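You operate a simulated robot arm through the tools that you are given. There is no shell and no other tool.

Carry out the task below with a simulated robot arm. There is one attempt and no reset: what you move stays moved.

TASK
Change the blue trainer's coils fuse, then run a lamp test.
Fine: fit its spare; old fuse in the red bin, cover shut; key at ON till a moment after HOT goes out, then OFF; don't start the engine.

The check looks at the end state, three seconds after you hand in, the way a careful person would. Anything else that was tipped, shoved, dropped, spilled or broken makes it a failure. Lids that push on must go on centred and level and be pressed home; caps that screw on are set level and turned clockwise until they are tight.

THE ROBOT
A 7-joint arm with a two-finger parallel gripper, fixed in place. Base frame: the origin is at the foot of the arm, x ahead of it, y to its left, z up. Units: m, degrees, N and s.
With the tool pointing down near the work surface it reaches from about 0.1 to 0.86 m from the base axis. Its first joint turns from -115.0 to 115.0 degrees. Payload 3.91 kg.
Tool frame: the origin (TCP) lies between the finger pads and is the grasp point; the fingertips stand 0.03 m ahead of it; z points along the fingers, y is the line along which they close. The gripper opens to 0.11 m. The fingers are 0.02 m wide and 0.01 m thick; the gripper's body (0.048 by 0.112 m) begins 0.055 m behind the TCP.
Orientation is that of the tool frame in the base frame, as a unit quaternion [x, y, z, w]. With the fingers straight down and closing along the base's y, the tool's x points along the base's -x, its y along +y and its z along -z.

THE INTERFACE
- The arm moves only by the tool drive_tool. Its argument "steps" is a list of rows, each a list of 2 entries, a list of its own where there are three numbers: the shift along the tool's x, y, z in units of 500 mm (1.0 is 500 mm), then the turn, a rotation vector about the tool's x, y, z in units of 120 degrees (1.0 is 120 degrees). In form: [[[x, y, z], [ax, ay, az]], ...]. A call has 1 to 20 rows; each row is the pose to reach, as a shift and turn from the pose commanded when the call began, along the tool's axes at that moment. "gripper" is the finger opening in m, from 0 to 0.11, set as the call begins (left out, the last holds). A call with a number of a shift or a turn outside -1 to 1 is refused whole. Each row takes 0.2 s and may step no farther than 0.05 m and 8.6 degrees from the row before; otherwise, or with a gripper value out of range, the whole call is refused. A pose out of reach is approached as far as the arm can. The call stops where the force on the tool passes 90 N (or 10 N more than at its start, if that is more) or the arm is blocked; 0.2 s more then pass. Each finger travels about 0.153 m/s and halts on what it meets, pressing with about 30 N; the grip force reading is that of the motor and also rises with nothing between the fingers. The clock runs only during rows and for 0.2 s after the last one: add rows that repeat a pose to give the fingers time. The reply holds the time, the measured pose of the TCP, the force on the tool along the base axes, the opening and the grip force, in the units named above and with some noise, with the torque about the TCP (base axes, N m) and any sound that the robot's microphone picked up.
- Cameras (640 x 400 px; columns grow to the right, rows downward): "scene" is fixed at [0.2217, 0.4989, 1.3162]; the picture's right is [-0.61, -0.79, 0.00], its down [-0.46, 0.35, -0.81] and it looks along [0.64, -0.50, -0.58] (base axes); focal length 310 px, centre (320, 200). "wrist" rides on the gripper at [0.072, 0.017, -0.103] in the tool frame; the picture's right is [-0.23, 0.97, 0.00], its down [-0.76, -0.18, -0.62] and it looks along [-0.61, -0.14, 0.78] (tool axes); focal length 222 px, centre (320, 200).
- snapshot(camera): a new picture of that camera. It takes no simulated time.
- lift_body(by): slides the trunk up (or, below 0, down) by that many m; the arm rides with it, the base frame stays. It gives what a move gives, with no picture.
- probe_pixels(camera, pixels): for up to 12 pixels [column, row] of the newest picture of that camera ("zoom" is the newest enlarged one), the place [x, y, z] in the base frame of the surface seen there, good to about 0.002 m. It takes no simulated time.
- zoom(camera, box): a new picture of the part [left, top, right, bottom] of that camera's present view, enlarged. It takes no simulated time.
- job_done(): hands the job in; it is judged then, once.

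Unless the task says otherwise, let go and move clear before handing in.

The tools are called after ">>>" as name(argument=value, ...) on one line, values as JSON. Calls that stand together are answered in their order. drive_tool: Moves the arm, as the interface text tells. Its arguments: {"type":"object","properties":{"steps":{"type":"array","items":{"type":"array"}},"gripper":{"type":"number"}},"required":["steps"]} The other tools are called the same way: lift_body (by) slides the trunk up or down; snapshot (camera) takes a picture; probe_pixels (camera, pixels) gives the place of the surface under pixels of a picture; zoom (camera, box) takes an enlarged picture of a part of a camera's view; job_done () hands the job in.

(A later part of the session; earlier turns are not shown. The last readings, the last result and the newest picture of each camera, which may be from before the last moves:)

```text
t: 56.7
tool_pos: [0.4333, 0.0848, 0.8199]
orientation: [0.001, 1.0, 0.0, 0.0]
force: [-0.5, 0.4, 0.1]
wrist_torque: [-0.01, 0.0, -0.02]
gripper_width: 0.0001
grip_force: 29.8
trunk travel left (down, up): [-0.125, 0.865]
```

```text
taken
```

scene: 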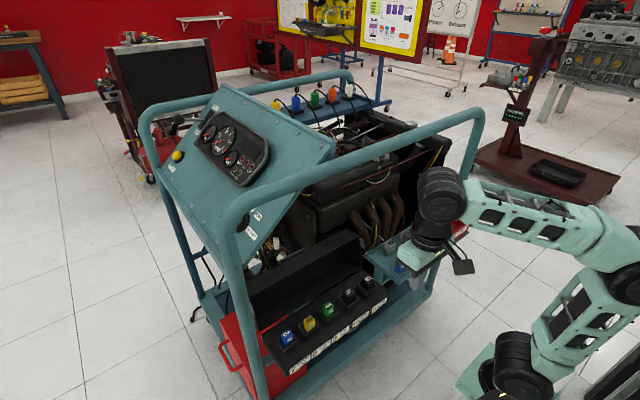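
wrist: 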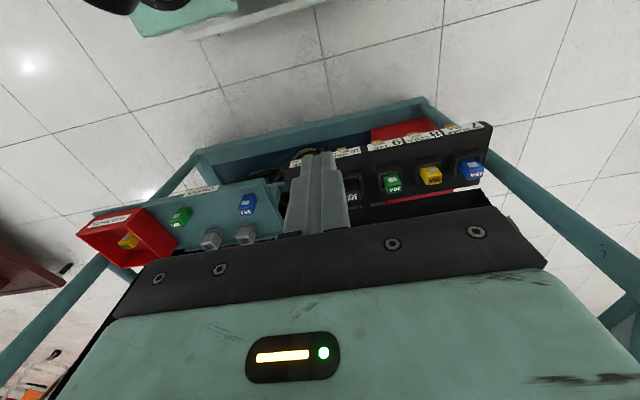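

The forearm now looks flatter. I'll check its heights.

>>> probe_pixels(camera="scene", pixels=[[440, 195], [440, 170], [500, 205], [560, 225], [610, 240], [500, 185], [580, 205], [560, 330], [520, 360]])

>>> zoom(camera="scene", box=[400, 150, 640, 300])

```text
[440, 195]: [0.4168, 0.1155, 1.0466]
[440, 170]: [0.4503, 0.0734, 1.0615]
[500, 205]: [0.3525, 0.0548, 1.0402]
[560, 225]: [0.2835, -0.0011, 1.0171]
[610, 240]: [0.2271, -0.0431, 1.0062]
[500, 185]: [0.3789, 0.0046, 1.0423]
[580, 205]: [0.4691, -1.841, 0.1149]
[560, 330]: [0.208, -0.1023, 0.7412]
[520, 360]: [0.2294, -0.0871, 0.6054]
```

```text
2.67 times, centred on (520, 225) of scene
```

zoom: 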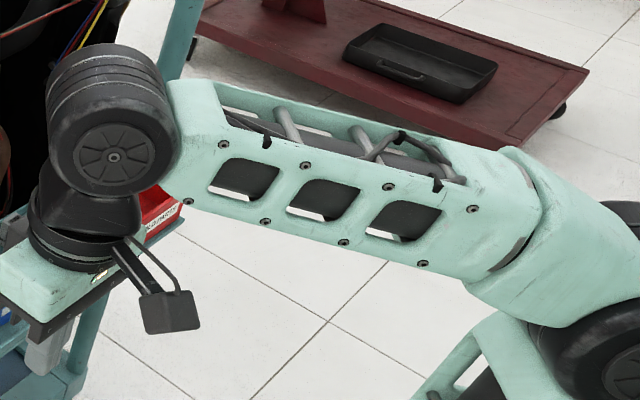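

The forearm is now level at z≈1.03, flush with the wrist ball. I'll pitch the tool 50° forward while advancing to (0.563, 0.09, 0.76), well clear of everything, and check.

>>> drive_tool(steps=[[[-0.04, 0.002, 0.02], [0, -0.0694, 0]], [[-0.08, 0.004, 0.04], [0, -0.1389, 0]], [[-0.12, 0.006, 0.06], [0, -0.2083, 0]], [[-0.17, 0.008, 0.08], [0, -0.2778, 0]], [[-0.22, 0.01, 0.1], [0, -0.3472, 0]], [[-0.26, 0.01, 0.12], [0, -0.4167, 0]], [[-0.26, 0.01, 0.12], [0, -0.4167, 0]]])

>>> snapshot(camera="scene")

>>> snapshot(camera="wrist")

```text
t: 58.3
tool_pos: [0.5654, 0.0924, 0.7579]
orientation: [0.0, 0.907, 0.0, 0.421]
force: [0.6, 0.0, 0.7]
wrist_torque: [0.0, 0.0, -0.03]
gripper_width: 0.0
grip_force: 30.0
trunk travel left (down, up): [-0.125, 0.865]
```

```text
taken
```

scene: 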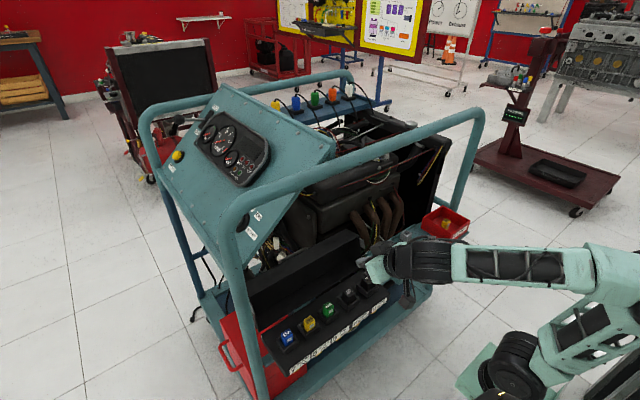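

```text
taken
```

wrist: 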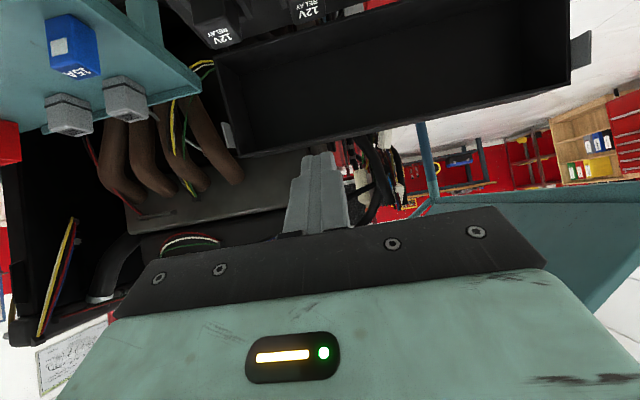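

The view is clear, so I'll advance over the lid along a shallow straight line to about (0.762, 0.09, 0.728), with the tip passing about 1–2 cm above the lid's top.

>>> drive_tool(steps=[[[-0.035, 0, 0.0569], [0, 0, 0]], [[-0.0693, 0, 0.1137], [0, 0, 0]], [[-0.104, 0, 0.1706], [0, 0, 0]], [[-0.1387, 0, 0.2275], [0, 0, 0]], [[-0.1733, 0, 0.2843], [0, 0, 0]], [[-0.208, 0, 0.3412], [0, 0, 0]], [[-0.208, 0, 0.3412], [0, 0, 0]]])

>>> snapshot(camera="scene")

>>> zoom(camera="scene", box=[260, 150, 420, 280])

>>> snapshot(camera="wrist")

```text
t: 59.9
tool_pos: [0.7598, 0.0902, 0.7304]
orientation: [0.0, 0.906, 0.0, 0.423]
force: [-0.4, 0.2, 0.3]
wrist_torque: [0.02, 0.0, 0.0]
gripper_width: 0.0005
grip_force: 30.1
trunk travel left (down, up): [-0.125, 0.865]
```

```text
taken
```

scene: 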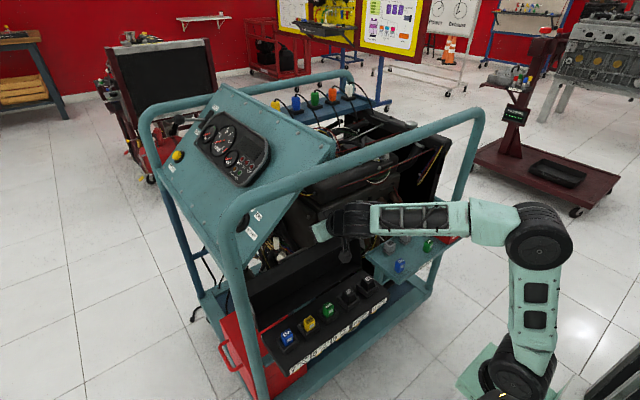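

```text
3.08 times, centred on (340, 215) of scene
```

zoom: 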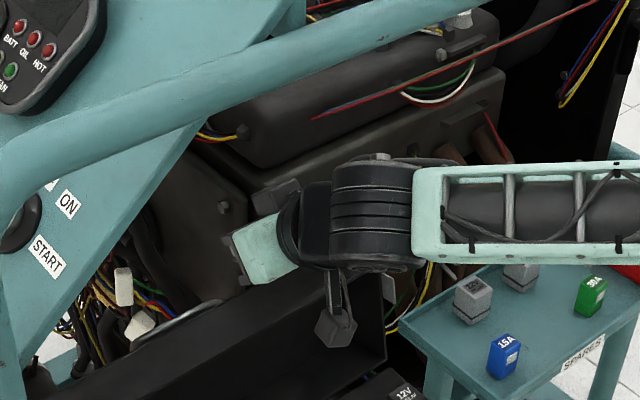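

```text
taken
```

wrist: 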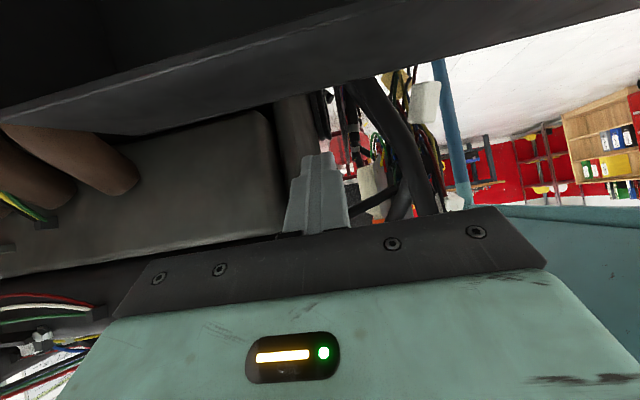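

The arm fits well under the tube, and the fingertip is past the lid's rear edge and clear of the engine plate. Next I'll lower the tip behind the lid while easing the tilt from 50° to 30°.

>>> drive_tool(steps=[[[0.0133, 0, 0.016], [0, 0.0417, 0]], [[0.0266, 0, 0.0321], [0, 0.0833, 0]], [[0.04, 0, 0.0481], [0, 0.125, 0]], [[0.0532, 0, 0.0642], [0, 0.1667, 0]], [[0.0532, 0, 0.0642], [0, 0.1667, 0]]])

>>> zoom(camera="scene", box=[260, 150, 420, 280])

>>> snapshot(camera="wrist")

```text
t: 61.1
tool_pos: [0.7661, 0.0917, 0.6889]
orientation: [-0.001, 0.966, 0.001, 0.259]
force: [-0.7, -0.3, -0.4]
wrist_torque: [0.0, 0.01, -0.01]
gripper_width: 0.0002
grip_force: 29.9
trunk travel left (down, up): [-0.125, 0.865]
```

```text
3.08 times, centred on (340, 215) of scene
```

zoom: 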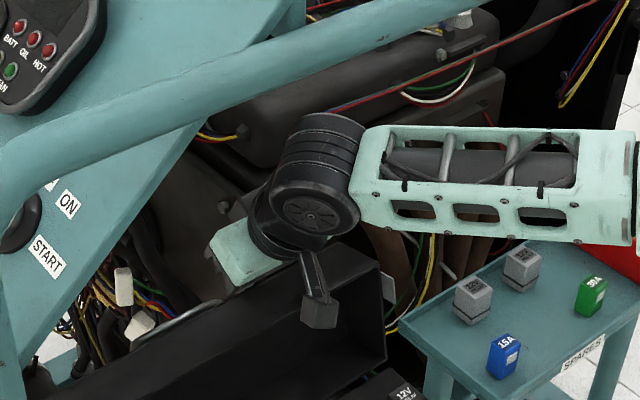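

```text
taken
```

wrist: 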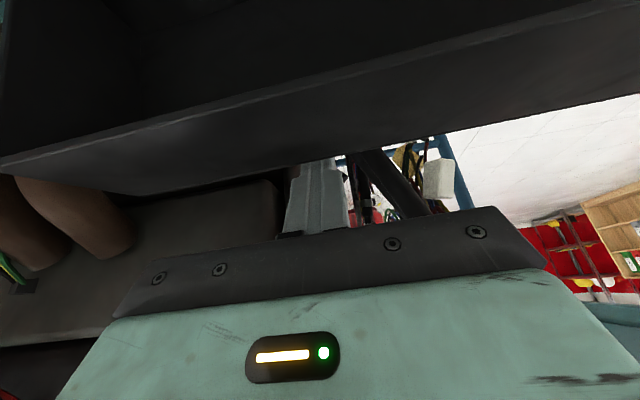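

The fingertip sits behind the lid. I'll start pulling it forward along the lid's arc in small steps, watching the force.

>>> drive_tool(steps=[[[0.0106, 0, -0.006], [0, -0.008, 0]], [[0.0211, 0, -0.0138], [0, -0.0167, 0]], [[0.027, 0, -0.024], [0, -0.029, 0]], [[0.0331, 0, -0.0346], [0, -0.0417, 0]]])

>>> zoom(camera="scene", box=[260, 170, 420, 300])

>>> snapshot(camera="wrist")

```text
t: 62.1
tool_pos: [0.7465, 0.0909, 0.6988]
orientation: [0.0, 0.953, 0.002, 0.305]
force: [18.7, 6.0, 33.0]
wrist_torque: [-0.02, -0.2, -0.06]
gripper_width: 0.0
grip_force: 29.8
trunk travel left (down, up): [-0.125, 0.865]
```

```text
3.08 times, centred on (340, 235) of scene
```

zoom: 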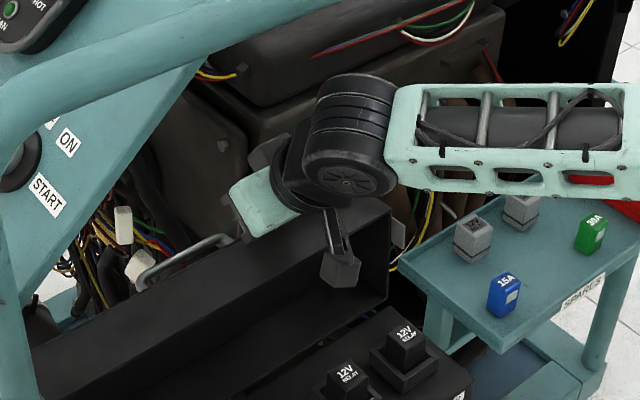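

```text
taken
```

wrist: 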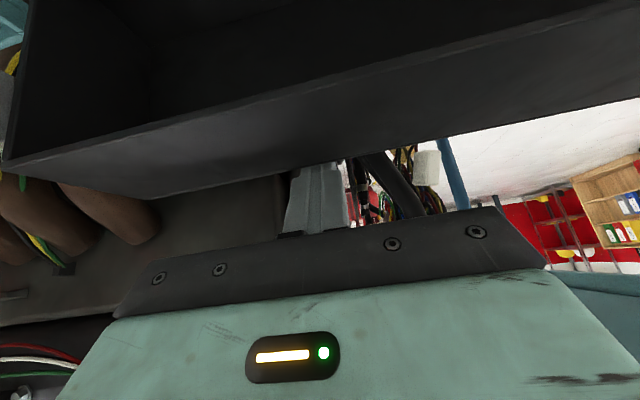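

The lid has started to tilt forward, with the handle more exposed at zoom (185,255), but the force is mostly downward through the hinge (33 N). I'll re-measure the lid edges before correcting the arc.

>>> probe_pixels(camera="zoom", pixels=[[380, 207], [345, 195], [360, 203], [100, 325], [100, 345], [200, 270], [230, 237], [190, 255], [382, 295], [60, 352], [395, 225], [300, 225]])

```text
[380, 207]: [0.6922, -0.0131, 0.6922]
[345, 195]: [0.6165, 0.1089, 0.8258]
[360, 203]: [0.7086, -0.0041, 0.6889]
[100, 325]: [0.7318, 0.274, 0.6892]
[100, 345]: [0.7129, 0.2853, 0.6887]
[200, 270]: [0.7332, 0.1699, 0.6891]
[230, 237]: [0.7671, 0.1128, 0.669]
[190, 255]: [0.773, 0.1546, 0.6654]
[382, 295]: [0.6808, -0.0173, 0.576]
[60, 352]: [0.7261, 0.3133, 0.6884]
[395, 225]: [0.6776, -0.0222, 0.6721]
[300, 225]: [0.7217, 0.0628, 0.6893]
```

The lid turned about 7.5°, and the finger's downward friction is cancelling the push. I'll continue with the finger retracting upward along its axis as it pulls, so friction helps instead.

>>> drive_tool(steps=[[[0.0, 0, -0.01], [0, 0, 0]], [[0.005, 0, -0.02], [0, 0, 0]], [[0.01, 0, -0.03], [0, 0, 0]], [[0.015, 0, -0.04], [0, 0, 0]], [[0.02, 0, -0.051], [0, 0, 0]], [[0.0256, 0, -0.0621], [0, 0, 0]]])

>>> zoom(camera="scene", box=[260, 170, 420, 300])

>>> probe_pixels(camera="zoom", pixels=[[380, 207], [100, 325], [100, 345], [200, 270], [230, 237], [190, 255], [360, 203], [60, 352], [300, 225]])

```text
t: 63.5
tool_pos: [0.7169, 0.0911, 0.7112]
orientation: [0.001, 0.954, -0.001, 0.299]
force: [0.6, 0.1, 0.2]
wrist_torque: [0.02, 0.0, 0.04]
gripper_width: 0.0
grip_force: 30.2
trunk travel left (down, up): [-0.125, 0.865]
```

```text
3.08 times, centred on (340, 235) of scene
```

zoom: 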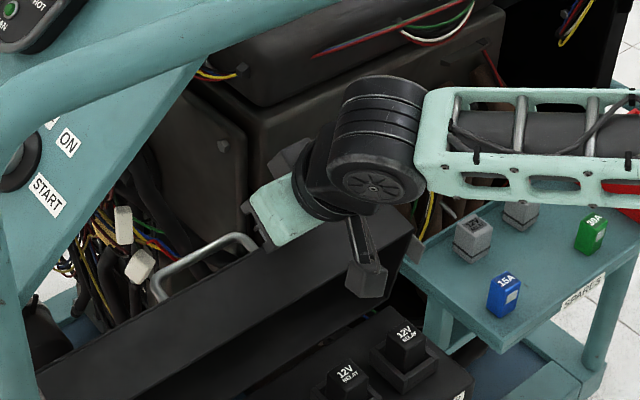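

```text
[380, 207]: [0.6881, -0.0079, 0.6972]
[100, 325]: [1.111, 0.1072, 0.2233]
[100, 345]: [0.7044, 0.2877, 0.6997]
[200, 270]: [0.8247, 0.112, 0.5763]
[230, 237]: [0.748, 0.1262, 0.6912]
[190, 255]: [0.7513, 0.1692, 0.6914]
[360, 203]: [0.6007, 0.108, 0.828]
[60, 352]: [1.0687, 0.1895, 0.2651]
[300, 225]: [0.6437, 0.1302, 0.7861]
```

The lid is now at about 22° and stays there, with contact force near zero and the handle at (0.75, 0.69). I'll continue along the arc to about 40° while pitching the tool further forward.

>>> drive_tool(steps=[[[0.0085, 0, -0.006], [0, -0.0156, 0]], [[0.017, 0, -0.012], [0, -0.0312, 0]], [[0.0255, 0, -0.018], [0, -0.0469, 0]], [[0.034, 0, -0.024], [0, -0.0625, 0]], [[0.0425, 0, -0.03], [0, -0.0781, 0]], [[0.051, 0, -0.036], [0, -0.0937, 0]], [[0.0595, 0, -0.042], [0, -0.1094, 0]], [[0.068, 0, -0.0476], [0, -0.125, 0]]])

>>> zoom(camera="scene", box=[260, 170, 420, 300])

>>> snapshot(camera="wrist")

```text
t: 65.3
tool_pos: [0.6764, 0.0907, 0.7142]
orientation: [0.001, 0.906, 0.0, 0.423]
force: [-0.4, -0.9, 12.6]
wrist_torque: [-0.01, 0.1, -0.01]
gripper_width: 0.0001
grip_force: 30.3
trunk travel left (down, up): [-0.125, 0.865]
```

```text
3.08 times, centred on (340, 235) of scene
```

zoom: 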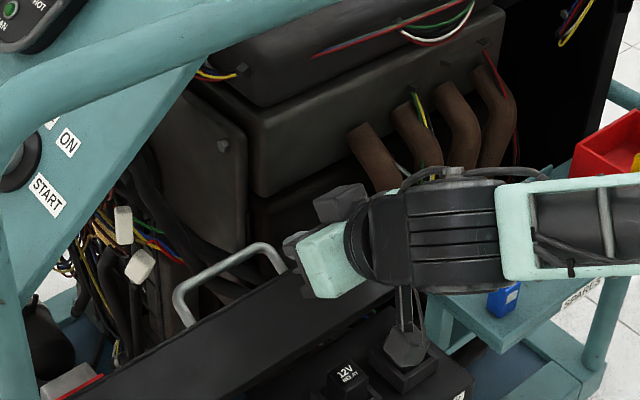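

```text
taken
```

wrist: 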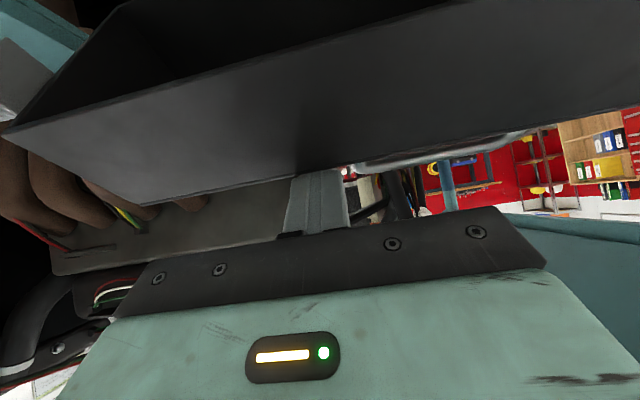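

The lid is near upright and moving smoothly, with a 12 N contact. I'll measure the handle for the angle, then carry on toward the balance point.

>>> probe_pixels(camera="zoom", pixels=[[220, 258], [265, 246], [200, 275], [250, 310], [150, 360], [270, 295]])

```text
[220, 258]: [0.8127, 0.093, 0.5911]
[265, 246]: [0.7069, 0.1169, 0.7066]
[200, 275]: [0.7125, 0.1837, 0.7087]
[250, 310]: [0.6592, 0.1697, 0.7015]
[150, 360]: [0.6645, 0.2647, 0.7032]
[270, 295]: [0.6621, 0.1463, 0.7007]
```

The lid is at 40°. I'll push on past the balance point to about 60°.

>>> drive_tool(steps=[[[0.0087, 0, -0.0075], [0, -0.0167, 0]], [[0.0174, 0, -0.015], [0, -0.0333, 0]], [[0.026, 0, -0.0224], [0, -0.05, 0]], [[0.0347, 0, -0.0298], [0, -0.0667, 0]], [[0.0447, 0, -0.0365], [0, -0.0833, 0]], [[0.0547, 0, -0.043], [0, -0.1, 0]], [[0.0646, 0, -0.0497], [0, -0.1167, 0]], [[0.0746, 0, -0.0564], [0, -0.1333, 0]]])

>>> zoom(camera="scene", box=[260, 170, 420, 300])

>>> snapshot(camera="wrist")

```text
t: 67.1
tool_pos: [0.6282, 0.0913, 0.7071]
orientation: [0.002, 0.836, 0.001, 0.548]
force: [-15.5, -6.7, 42.0]
wrist_torque: [-0.16, 0.3, -0.1]
gripper_width: 0.0
grip_force: 30.0
trunk travel left (down, up): [-0.125, 0.865]
```

```text
3.08 times, centred on (340, 235) of scene
```

zoom: 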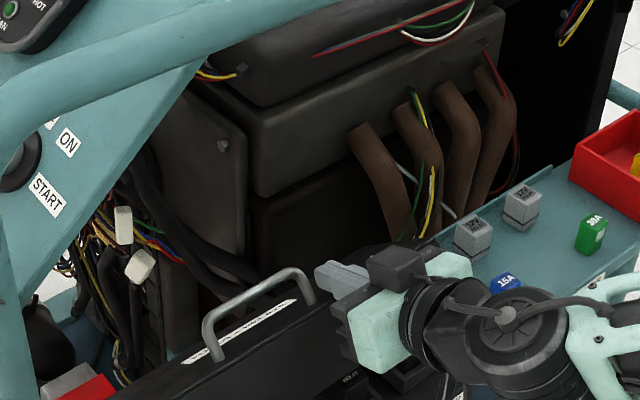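

```text
taken
```

wrist: 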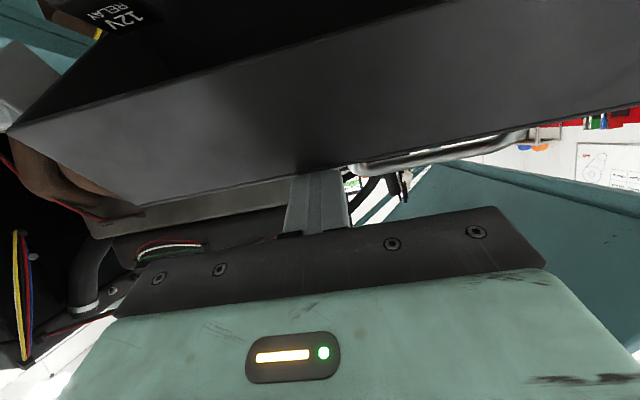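

The lid is at about 57°, past balance, but the finger is dragging on it again. I'll retract the finger slightly along its axis to flip the friction and see how the lid responds.

>>> drive_tool(steps=[[[0, 0, -0.01], [0, 0, 0]], [[0, 0, -0.02], [0, 0, 0]], [[0.004, 0, -0.024], [0, 0, 0]]])

>>> zoom(camera="scene", box=[260, 200, 420, 330])

>>> snapshot(camera="wrist")

```text
t: 67.9
tool_pos: [0.6173, 0.0917, 0.7041]
orientation: [0.0, 0.839, -0.001, 0.544]
force: [-1.3, -0.5, 0.7]
wrist_torque: [-0.02, -0.02, -0.01]
gripper_width: 0.0
grip_force: 29.8
trunk travel left (down, up): [-0.125, 0.865]
```

```text
3.08 times, centred on (340, 265) of scene
```

zoom: 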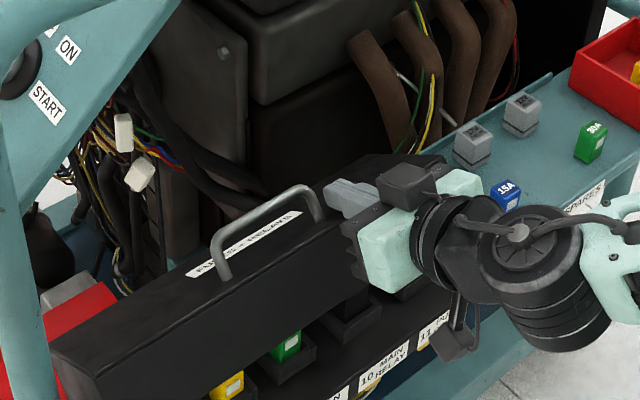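

```text
taken
```

wrist: 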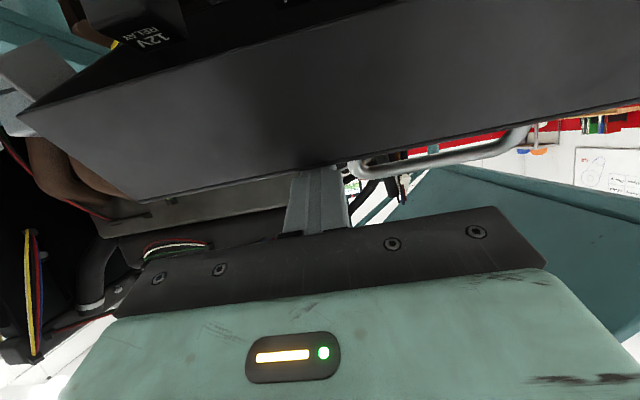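

Force dropped to zero and the lid stays put, so the hinge holds by friction. I'll measure the angle before continuing.

>>> probe_pixels(camera="zoom", pixels=[[218, 245], [265, 203], [310, 190], [255, 242], [150, 310], [80, 355], [95, 370], [200, 300], [350, 165], [282, 197]])

```text
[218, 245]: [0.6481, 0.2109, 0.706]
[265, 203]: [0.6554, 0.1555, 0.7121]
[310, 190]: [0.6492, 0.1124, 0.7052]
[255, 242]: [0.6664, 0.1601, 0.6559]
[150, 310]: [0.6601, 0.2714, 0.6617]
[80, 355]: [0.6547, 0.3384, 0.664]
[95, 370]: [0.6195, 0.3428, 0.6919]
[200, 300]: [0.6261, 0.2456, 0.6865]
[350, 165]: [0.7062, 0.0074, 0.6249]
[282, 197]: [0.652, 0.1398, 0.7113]
```

The lid is at about 63° of roughly 101°. From here a mostly downward push on its rear edge closes it, so I'll continue along the arc with the finger drawing back.

>>> drive_tool(steps=[[[0.008, 0, -0.006], [0, -0.01, 0]], [[0.019, 0, -0.012], [0, -0.02, 0]], [[0.03, 0, -0.017], [0, -0.03, 0]], [[0.041, 0, -0.022], [0, -0.04, 0]], [[0.0509, 0, -0.026], [0, -0.05, 0]]])

>>> zoom(camera="scene", box=[260, 200, 420, 330])

>>> probe_pixels(camera="zoom", pixels=[[150, 330], [200, 300], [255, 260], [120, 345], [180, 320]])

```text
t: 69.1
tool_pos: [0.5959, 0.0904, 0.6898]
orientation: [0.001, 0.808, 0.0, 0.589]
force: [-8.7, -2.1, 13.9]
wrist_torque: [0.01, 0.15, 0.02]
gripper_width: 0.0002
grip_force: 30.1
trunk travel left (down, up): [-0.125, 0.865]
```

```text
3.08 times, centred on (340, 265) of scene
```

zoom: 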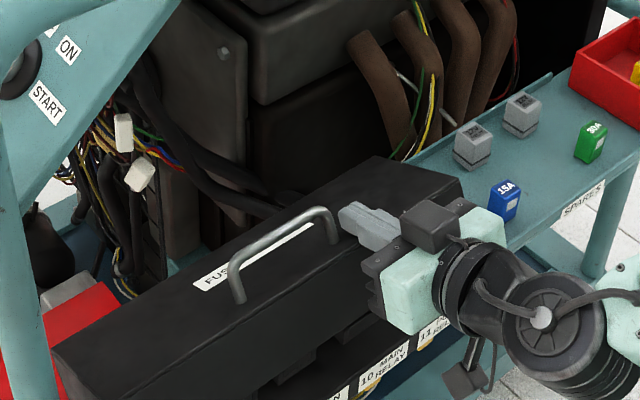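

```text
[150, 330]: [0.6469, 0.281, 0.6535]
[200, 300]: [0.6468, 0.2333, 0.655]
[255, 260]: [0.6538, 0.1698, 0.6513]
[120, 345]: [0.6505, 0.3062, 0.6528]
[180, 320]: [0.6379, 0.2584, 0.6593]
```

It is closing well at about 73°. I'll continue to about 88°, then toward flat.

>>> drive_tool(steps=[[[0.011, 0, -0.006], [0, -0.01, 0]], [[0.022, 0, -0.012], [0, -0.02, 0]], [[0.033, 0, -0.017], [0, -0.03, 0]], [[0.044, 0, -0.022], [0, -0.04, 0]], [[0.0552, 0, -0.0262], [0, -0.05, 0]]])

>>> zoom(camera="scene", box=[260, 200, 420, 330])

>>> probe_pixels(camera="zoom", pixels=[[150, 350], [200, 320], [265, 260], [120, 355], [180, 330]])

```text
t: 70.3
tool_pos: [0.5721, 0.0898, 0.6705]
orientation: [0.0, 0.775, 0.0, 0.632]
force: [-50.9, -15.9, 44.2]
wrist_torque: [-0.18, 0.56, 0.08]
gripper_width: 0.0
grip_force: 29.7
trunk travel left (down, up): [-0.125, 0.865]
```

```text
3.08 times, centred on (340, 265) of scene
```

zoom: 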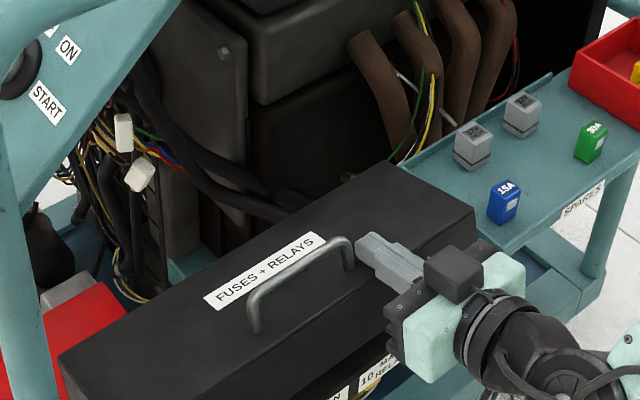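

```text
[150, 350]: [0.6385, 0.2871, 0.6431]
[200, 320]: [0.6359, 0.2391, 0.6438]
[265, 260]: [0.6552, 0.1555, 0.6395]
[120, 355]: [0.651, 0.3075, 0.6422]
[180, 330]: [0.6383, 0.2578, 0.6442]
```

The lid is at about 86° and the finger is now flush with the lid, just rubbing (51 N in -x). I'll withdraw up and back, turn the tool to point down, and press the lid shut from above.

>>> drive_tool(steps=[[[-0.015, 0, -0.025], [0, 0, 0]], [[-0.046, 0, -0.071], [0, 0, 0]], [[-0.08, 0, -0.14], [0, 0, 0]], [[-0.12, 0, -0.17], [0, 0, 0]]])

>>> drive_tool(steps=[[[-0.01, 0, 0], [0, 0.07, 0]], [[-0.02, 0, 0], [0, 0.14, 0]], [[-0.03, 0, 0], [0, 0.21, 0]], [[-0.04, 0, 0], [0, 0.28, 0]], [[-0.05, 0, 0], [0, 0.35, 0]], [[-0.06, 0, 0], [0, 0.42, 0]], [[-0.06, 0, 0], [0, 0.49, 0]], [[-0.06, 0, 0], [0, 0.56, 0]], [[-0.06, 0, 0], [0, 0.56, 0]]])

>>> snapshot(camera="scene")

>>> snapshot(camera="wrist")

>>> zoom(camera="scene", box=[240, 220, 400, 350])

```text
t: 71.3
tool_pos: [0.5033, 0.0923, 0.7403]
orientation: [0.002, 0.777, -0.001, 0.629]
force: [0.1, -0.3, 0.5]
wrist_torque: [0.01, 0.02, 0.02]
gripper_width: 0.0
grip_force: 29.6
out of reach, approached as far as the arm can: row 4
trunk travel left (down, up): [-0.125, 0.865]
```

```text
t: 73.3
tool_pos: [0.5109, 0.0924, 0.7689]
orientation: [0.0, 0.996, 0.0, 0.094]
force: [-0.5, -0.5, -1.0]
wrist_torque: [-0.04, -0.02, 0.01]
gripper_width: 0.0
grip_force: 30.2
out of reach, approached as far as the arm can: row 1, 2, 3
trunk travel left (down, up): [-0.125, 0.865]
```

```text
taken
```

scene: 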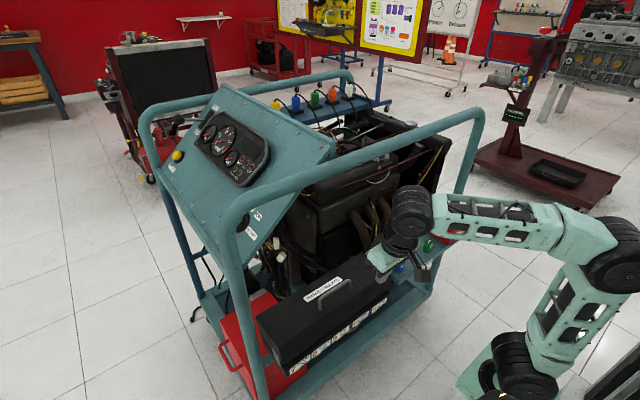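

```text
taken
```

wrist: 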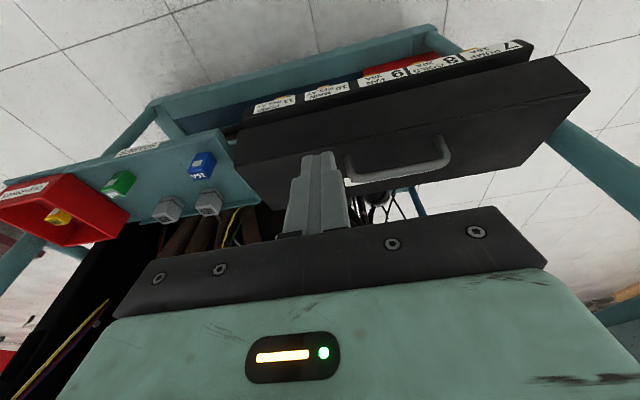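

```text
3.08 times, centred on (320, 285) of scene
```

zoom: 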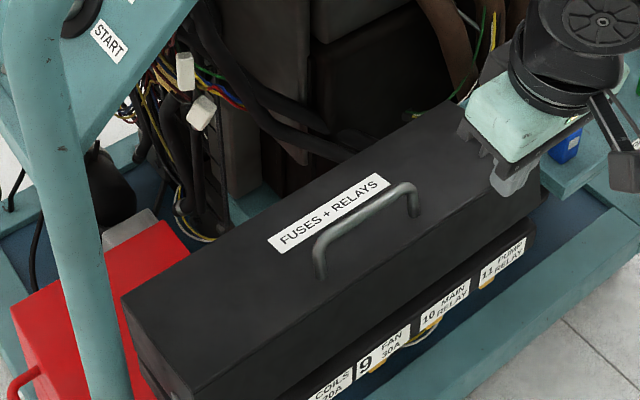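

The lid is nearly down, its front edge still raised a little. I'll probe its surface, then press near the free edge.

>>> probe_pixels(camera="zoom", pixels=[[190, 370], [300, 320], [440, 240], [500, 200], [150, 300], [250, 250], [350, 180], [440, 120], [365, 215], [420, 185], [320, 260], [540, 190]])

>>> probe_pixels(camera="wrist", pixels=[[300, 140], [420, 105], [540, 65], [260, 145], [470, 130], [360, 180], [440, 160], [580, 90], [300, 118], [420, 85]])

```text
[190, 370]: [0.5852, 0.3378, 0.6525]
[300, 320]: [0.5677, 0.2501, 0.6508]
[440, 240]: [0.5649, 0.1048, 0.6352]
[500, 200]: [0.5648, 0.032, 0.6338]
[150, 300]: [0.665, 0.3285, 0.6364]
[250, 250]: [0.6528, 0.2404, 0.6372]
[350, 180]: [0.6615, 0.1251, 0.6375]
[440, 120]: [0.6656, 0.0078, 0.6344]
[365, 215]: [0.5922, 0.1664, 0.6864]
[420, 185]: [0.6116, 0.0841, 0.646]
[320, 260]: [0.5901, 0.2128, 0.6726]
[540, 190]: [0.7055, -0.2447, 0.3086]
```

```text
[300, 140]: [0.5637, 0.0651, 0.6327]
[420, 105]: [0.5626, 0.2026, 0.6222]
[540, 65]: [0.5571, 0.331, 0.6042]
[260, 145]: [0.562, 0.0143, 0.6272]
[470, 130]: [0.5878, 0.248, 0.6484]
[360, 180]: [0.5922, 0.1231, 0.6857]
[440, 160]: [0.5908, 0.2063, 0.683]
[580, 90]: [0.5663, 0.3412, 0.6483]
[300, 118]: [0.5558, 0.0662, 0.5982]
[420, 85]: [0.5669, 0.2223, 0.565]
```

The lid's front edge sits at z≈0.652 with about 10° left to close. I'll bring the closed fingers vertical above the front edge at y≈0.09, clear of the handle.

>>> drive_tool(steps=[[[-0.05, 0, 0.04], [0, 0.045, 0]], [[-0.0999, -0.004, 0.08], [0, 0.09, 0]], [[-0.0999, -0.004, 0.12], [0, 0.09, 0]], [[-0.0999, -0.004, 0.1595], [0, 0.09, 0]], [[-0.0999, -0.004, 0.1595], [0, 0.09, 0]]])

>>> zoom(camera="scene", box=[260, 200, 420, 330])

>>> zoom(camera="wrist", box=[200, 70, 440, 220])

```text
t: 74.5
tool_pos: [0.5774, 0.0902, 0.699]
orientation: [0.001, 1.0, -0.001, 0.0]
force: [-0.4, 0.7, 0.7]
wrist_torque: [-0.01, 0.02, 0.0]
gripper_width: 0.0
grip_force: 29.7
trunk travel left (down, up): [-0.125, 0.865]
```

```text
3.08 times, centred on (340, 265) of scene
```

zoom: 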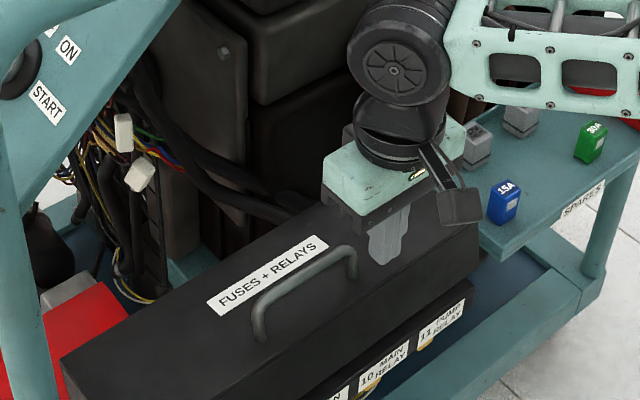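

```text
2.67 times, centred on (320, 145) of wrist
```

zoom: 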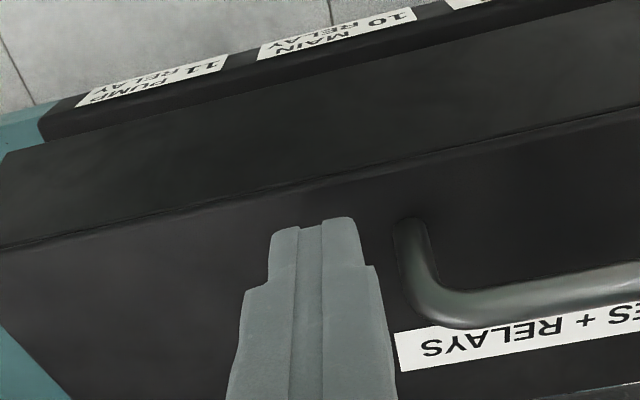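

The fingers are over the front edge, beside the handle. I'll press down slowly.

>>> drive_tool(steps=[[[0, 0, 0.012], [0, 0, 0]], [[0, 0, 0.024], [0, 0, 0]], [[0.001, 0, 0.032], [0, 0, 0]], [[0.002, 0, 0.04], [0, 0, 0]], [[0.003, 0, 0.048], [0, 0, 0]], [[0.004, 0, 0.056], [0, 0, 0]], [[0.005, 0, 0.064], [0, 0, 0]], [[0.006, 0, 0.072], [0, 0, 0]]])

>>> zoom(camera="scene", box=[260, 200, 420, 330])

```text
t: 76.3
tool_pos: [0.5719, 0.0919, 0.6634]
orientation: [-0.001, 1.0, 0.0, 0.001]
force: [0.6, -0.1, 0.0]
wrist_torque: [-0.01, 0.01, -0.01]
gripper_width: 0.0
grip_force: 29.9
trunk travel left (down, up): [-0.125, 0.865]
```

```text
3.08 times, centred on (340, 265) of scene
```

zoom: 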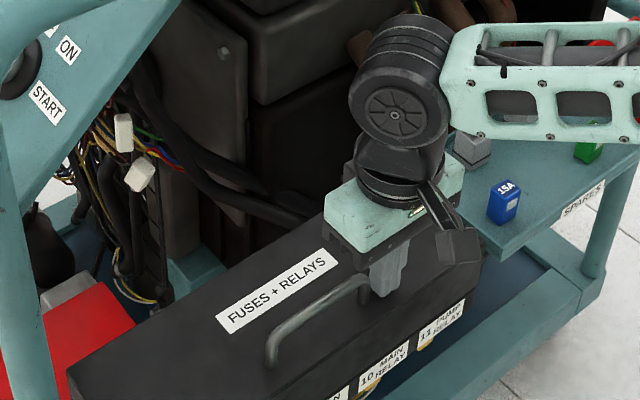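

The lid went down without resistance. I'll continue until it seats and shows firm force.

>>> drive_tool(steps=[[[0, 0, 0.004], [0, 0, 0]], [[0, 0, 0.008], [0, 0, 0]], [[0, 0, 0.012], [0, 0, 0]]])

>>> drive_tool(steps=[[[0, 0, 0.004], [0, 0, 0]], [[0, 0, 0.008], [0, 0, 0]]])

>>> drive_tool(steps=[[[0, 0, 0.004], [0, 0, 0]], [[0, 0, 0.006], [0, 0, 0]]])

>>> zoom(camera="scene", box=[260, 200, 420, 330])

```text
t: 77.1
tool_pos: [0.5709, 0.0916, 0.661]
orientation: [0.001, 1.0, 0.0, 0.002]
force: [-2.4, -3.7, 30.3]
wrist_torque: [-0.13, 0.17, 0.07]
gripper_width: 0.0
grip_force: 30.0
trunk travel left (down, up): [-0.125, 0.865]
```

```text
t: 77.7
tool_pos: [0.569, 0.0913, 0.6609]
orientation: [0.001, 1.0, 0.002, 0.006]
force: [-15.8, -14.0, 74.0]
wrist_torque: [-0.47, 0.68, 0.21]
gripper_width: 0.0
grip_force: 30.1
trunk travel left (down, up): [-0.125, 0.865]
```

```text
t: 78.2
tool_pos: [0.5706, 0.0913, 0.6603]
orientation: [0.0, 1.0, 0.004, 0.006]
force: [-15.4, -11.7, 40.4]
wrist_torque: [-0.38, 0.85, 0.06]
gripper_width: 0.0002
grip_force: 30.4
trunk travel left (down, up): [-0.125, 0.865]
stopped in row 2: the force on the tool passed its limit at 92 N (the readings are from after the stop); the commanded pose is now the measured one
```

```text
3.08 times, centred on (340, 265) of scene
```

zoom: 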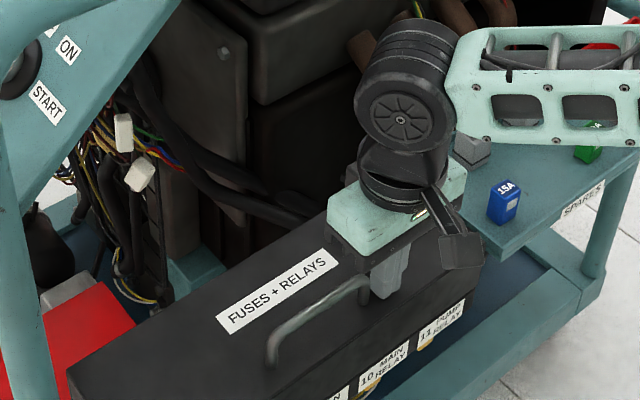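

The lid is fully down at z≈0.631 and took over 90 N without moving. I'll lift clear and confirm it is shut and level.

>>> drive_tool(steps=[[[0, 0, -0.02], [0, 0, 0]], [[0, 0, -0.08], [0, 0, 0]], [[0.03, 0, -0.15], [0, 0, 0]], [[0.08, 0, -0.22], [0, 0, 0]], [[0.15, 0, -0.28], [0, 0, 0]], [[0.22, 0, -0.3], [0, 0, 0]], [[0.28, 0, -0.3], [0, 0, 0]], [[0.28, 0, -0.3], [0, 0, 0]]])

>>> snapshot(camera="scene")

>>> zoom(camera="scene", box=[240, 220, 400, 390])

>>> probe_pixels(camera="zoom", pixels=[[250, 330], [400, 215], [330, 270], [250, 240], [350, 160], [200, 270], [470, 160], [300, 290], [180, 300], [440, 120]])

>>> snapshot(camera="wrist")

```text
t: 80.0
tool_pos: [0.4318, 0.0902, 0.8063]
orientation: [0.0, 1.0, 0.003, 0.006]
force: [0.3, 0.7, 0.1]
wrist_torque: [-0.02, 0.01, -0.02]
gripper_width: 0.0003
grip_force: 30.2
trunk travel left (down, up): [-0.125, 0.865]
```

```text
taken
```

scene: 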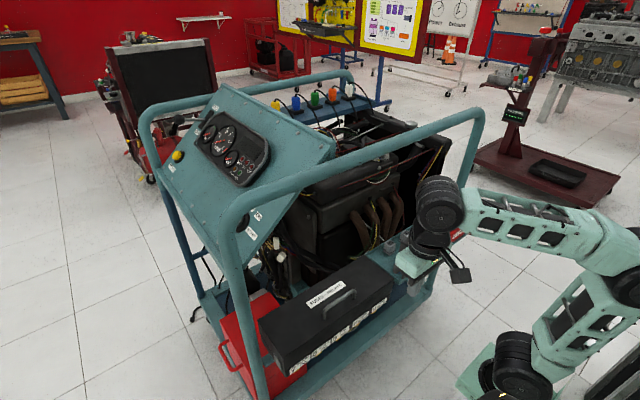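

```text
2.35 times, centred on (320, 305) of scene
```

zoom: 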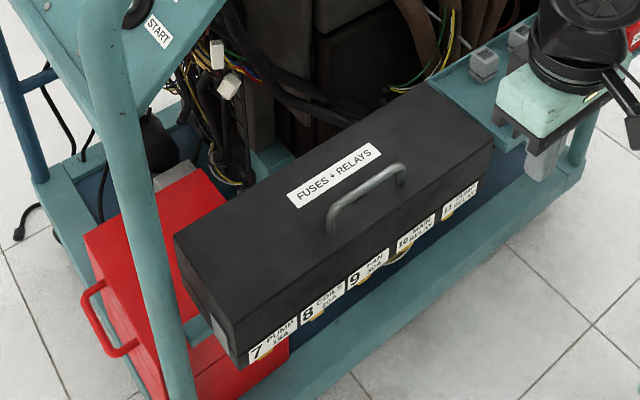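

```text
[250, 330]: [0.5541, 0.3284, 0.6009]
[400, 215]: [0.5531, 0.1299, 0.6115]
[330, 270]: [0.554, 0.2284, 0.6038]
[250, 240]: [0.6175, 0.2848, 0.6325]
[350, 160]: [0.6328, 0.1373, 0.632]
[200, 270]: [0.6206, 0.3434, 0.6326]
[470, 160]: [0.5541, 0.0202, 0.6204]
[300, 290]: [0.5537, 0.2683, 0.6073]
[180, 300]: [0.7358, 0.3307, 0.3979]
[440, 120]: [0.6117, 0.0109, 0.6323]
```

```text
taken
```

wrist: 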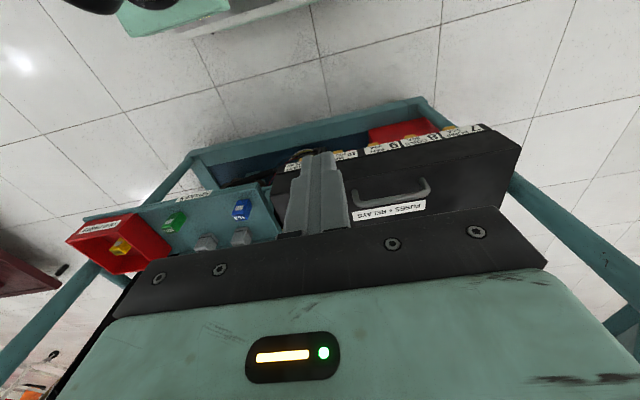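

The lid is shut and level, its top at z 0.632 at every point, and the labels are in line. Next is the key, so I'll raise the trunk and bring the tool up over the tube for a wrist-camera look at the switch.

>>> lift_body(by=0.5)

>>> drive_tool(steps=[[[-0.02, 0.07, 0], [0, 0, 0]], [[-0.04, 0.14, 0], [0, 0, 0]], [[-0.07, 0.21, 0.02], [0, 0, 0]], [[-0.1, 0.28, 0.04], [0, 0, 0]], [[-0.14, 0.35, 0.06], [0, 0, 0]], [[-0.18, 0.42, 0.08], [0, 0, 0]], [[-0.22, 0.49, 0.1], [0, 0, 0]], [[-0.26, 0.55, 0.13], [0, 0, 0]], [[-0.3, 0.6, 0.16], [0, 0, 0]], [[-0.34, 0.62, 0.19], [0, 0, 0]], [[-0.34, 0.62, 0.19], [0, 0, 0]]])

>>> snapshot(camera="scene")

>>> snapshot(camera="wrist")

>>> zoom(camera="wrist", box=[200, 100, 440, 250])

```text
refused: 0.5 is not a number from -0.4 to 0.4
```

```text
t: 82.4
tool_pos: [0.5843, 0.3855, 0.7114]
orientation: [-0.003, 1.0, 0.002, 0.003]
force: [-70.5, -29.0, -4.4]
wrist_torque: [1.88, -4.18, -1.6]
gripper_width: 0.0
grip_force: 30.3
out of reach, approached as far as the arm can: row 9, 10, 11
trunk travel left (down, up): [-0.125, 0.865]
```

```text
taken
```

scene: 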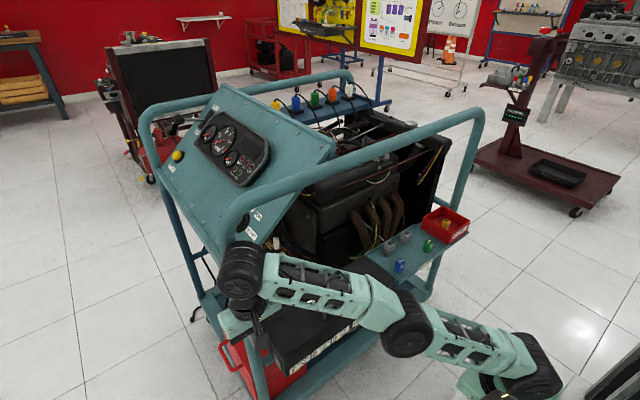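

```text
taken
```

wrist: 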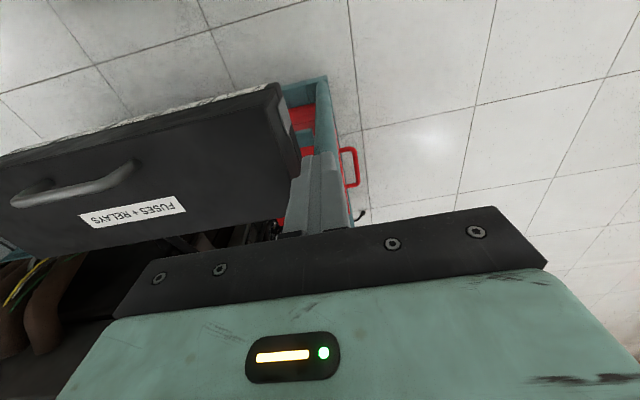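

```text
2.67 times, centred on (320, 175) of wrist
```

zoom: 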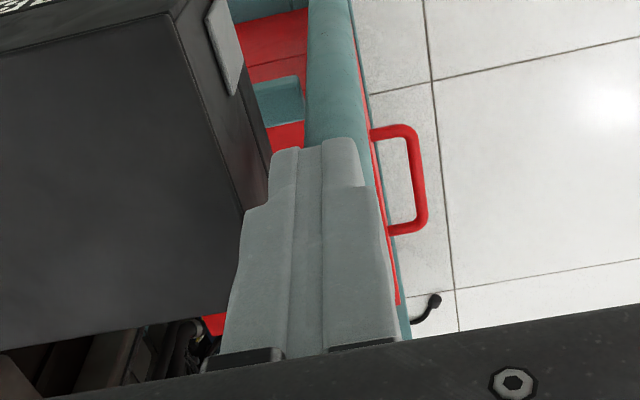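

The lift was refused because the limit is 0.4 per call, but the move ran anyway, so the tool is now pressing on the frame post at 70 N. I'll back off along the way I came and check that nothing shifted.

>>> drive_tool(steps=[[[0.03, 0, 0], [0, 0, 0]], [[0.08, -0.02, 0], [0, 0, 0]], [[0.15, -0.06, -0.02], [0, 0, 0]], [[0.22, -0.12, -0.05], [0, 0, 0]], [[0.28, -0.18, -0.08], [0, 0, 0]], [[0.28, -0.18, -0.08], [0, 0, 0]]])

>>> snapshot(camera="scene")

>>> probe_pixels(camera="scene", pixels=[[251, 312], [350, 155], [450, 118], [330, 140], [225, 85], [247, 190], [445, 225], [414, 252], [400, 264], [300, 320], [350, 290], [253, 216]])

>>> zoom(camera="scene", box=[200, 220, 460, 390])

```text
t: 83.8
tool_pos: [0.4515, 0.2955, 0.7499]
orientation: [0.0, 1.0, 0.002, 0.005]
force: [-0.3, 1.1, 0.4]
wrist_torque: [0.03, 0.0, -0.01]
gripper_width: 0.0001
grip_force: 30.1
trunk travel left (down, up): [-0.125, 0.865]
```

```text
taken
```

scene: 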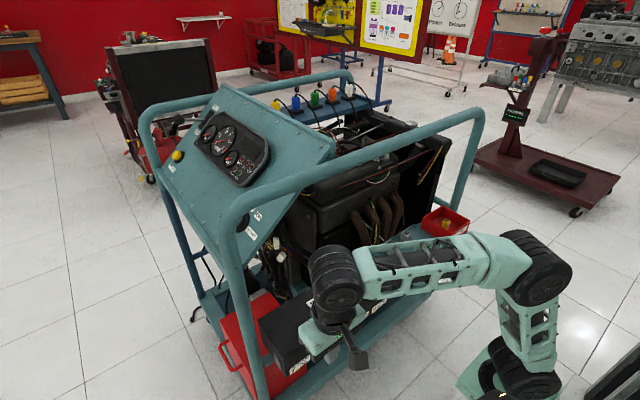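

```text
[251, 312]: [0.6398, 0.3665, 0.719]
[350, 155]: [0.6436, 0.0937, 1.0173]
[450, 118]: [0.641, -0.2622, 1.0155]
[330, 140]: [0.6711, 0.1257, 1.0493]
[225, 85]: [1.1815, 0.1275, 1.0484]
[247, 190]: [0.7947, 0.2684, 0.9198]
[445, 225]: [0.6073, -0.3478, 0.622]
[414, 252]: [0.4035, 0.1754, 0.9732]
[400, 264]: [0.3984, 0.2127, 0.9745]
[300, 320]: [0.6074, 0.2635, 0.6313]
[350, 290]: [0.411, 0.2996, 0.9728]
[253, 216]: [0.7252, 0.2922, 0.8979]
```

```text
2.35 times, centred on (330, 305) of scene
```

zoom: 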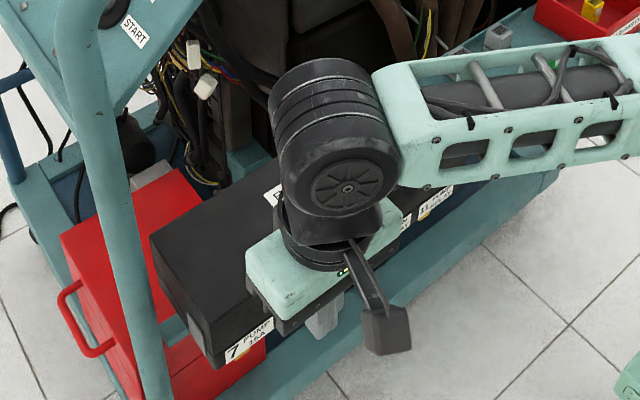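

The frame readings match the earlier ones to within a millimetre, so nothing shifted. I'll lift the trunk in two allowed steps, with no other move in the same call.

>>> lift_body(by=0.3)

```text
t: 86.8
tool_pos: [0.4509, 0.2962, 1.0491]
orientation: [0.001, 1.0, 0.003, 0.005]
force: [0.3, -0.1, 0.0]
wrist_torque: [-0.01, -0.03, 0.03]
gripper_width: 0.0
grip_force: 29.8
trunk travel left (down, up): [-0.425, 0.565]
```

The lift went cleanly, with the tool now at z=1.049. I'll add another 0.2.

>>> lift_body(by=0.2)

>>> snapshot(camera="scene")

>>> snapshot(camera="wrist")

```text
t: 88.9
tool_pos: [0.4511, 0.2958, 1.249]
orientation: [0.001, 1.0, 0.002, 0.005]
force: [0.5, 0.0, 0.7]
wrist_torque: [0.01, 0.01, 0.0]
gripper_width: 0.0
grip_force: 30.0
trunk travel left (down, up): [-0.625, 0.365]
```

```text
taken
```

scene: 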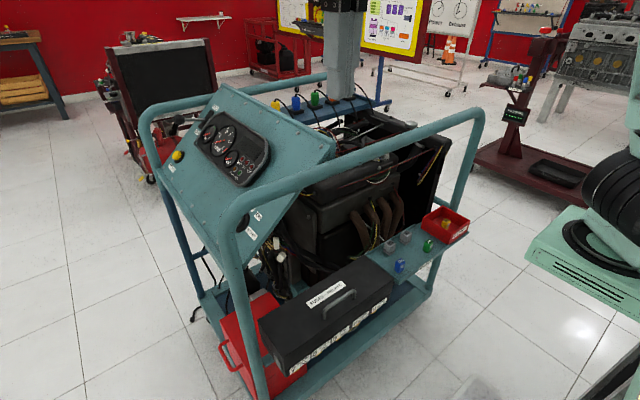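

```text
taken
```

wrist: 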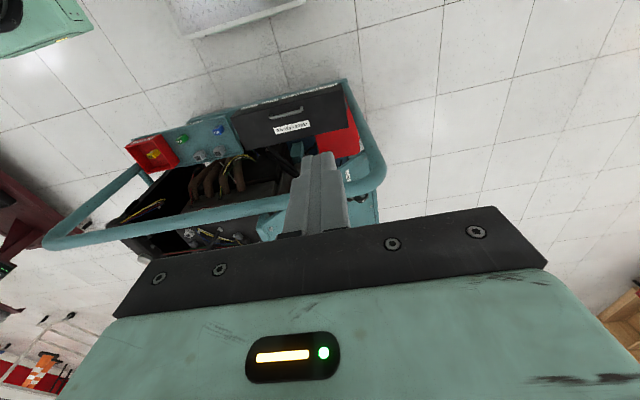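

Everything looks undisturbed and the fuse box is shut. I'll bring the tool over the tube's corner to view the key switch.

>>> drive_tool(steps=[[[-0.06, 0.04, 0], [0, 0, 0]], [[-0.12, 0.08, 0], [0, 0, 0]], [[-0.18, 0.13, 0.02], [0, 0, 0]], [[-0.24, 0.17, 0.05], [0, 0, 0]], [[-0.298, 0.208, 0.08], [0, 0, 0]], [[-0.298, 0.208, 0.08], [0, 0, 0]]])

>>> snapshot(camera="wrist")

>>> snapshot(camera="scene")

>>> zoom(camera="wrist", box=[200, 100, 440, 250])

```text
t: 90.3
tool_pos: [0.5928, 0.3886, 1.2025]
orientation: [0.0, 1.0, 0.002, 0.004]
force: [0.1, 0.0, -0.2]
wrist_torque: [-0.04, 0.01, 0.01]
gripper_width: 0.0001
grip_force: 30.3
out of reach, approached as far as the arm can: row 5, 6
trunk travel left (down, up): [-0.625, 0.365]
```

```text
taken
```

wrist: 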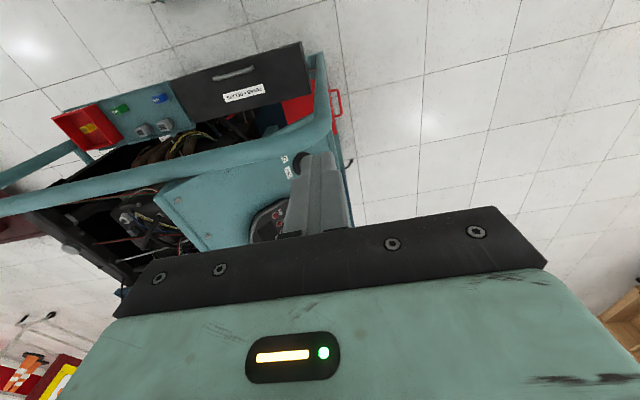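

```text
taken
```

scene: 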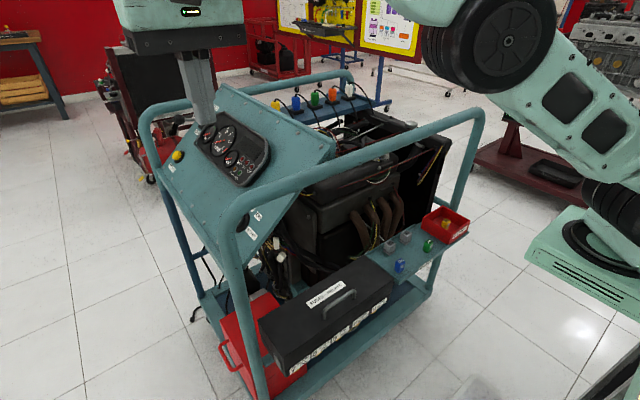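

```text
2.67 times, centred on (320, 175) of wrist
```

zoom: 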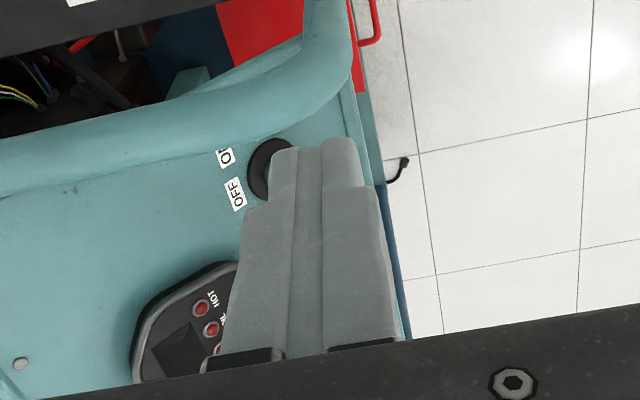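

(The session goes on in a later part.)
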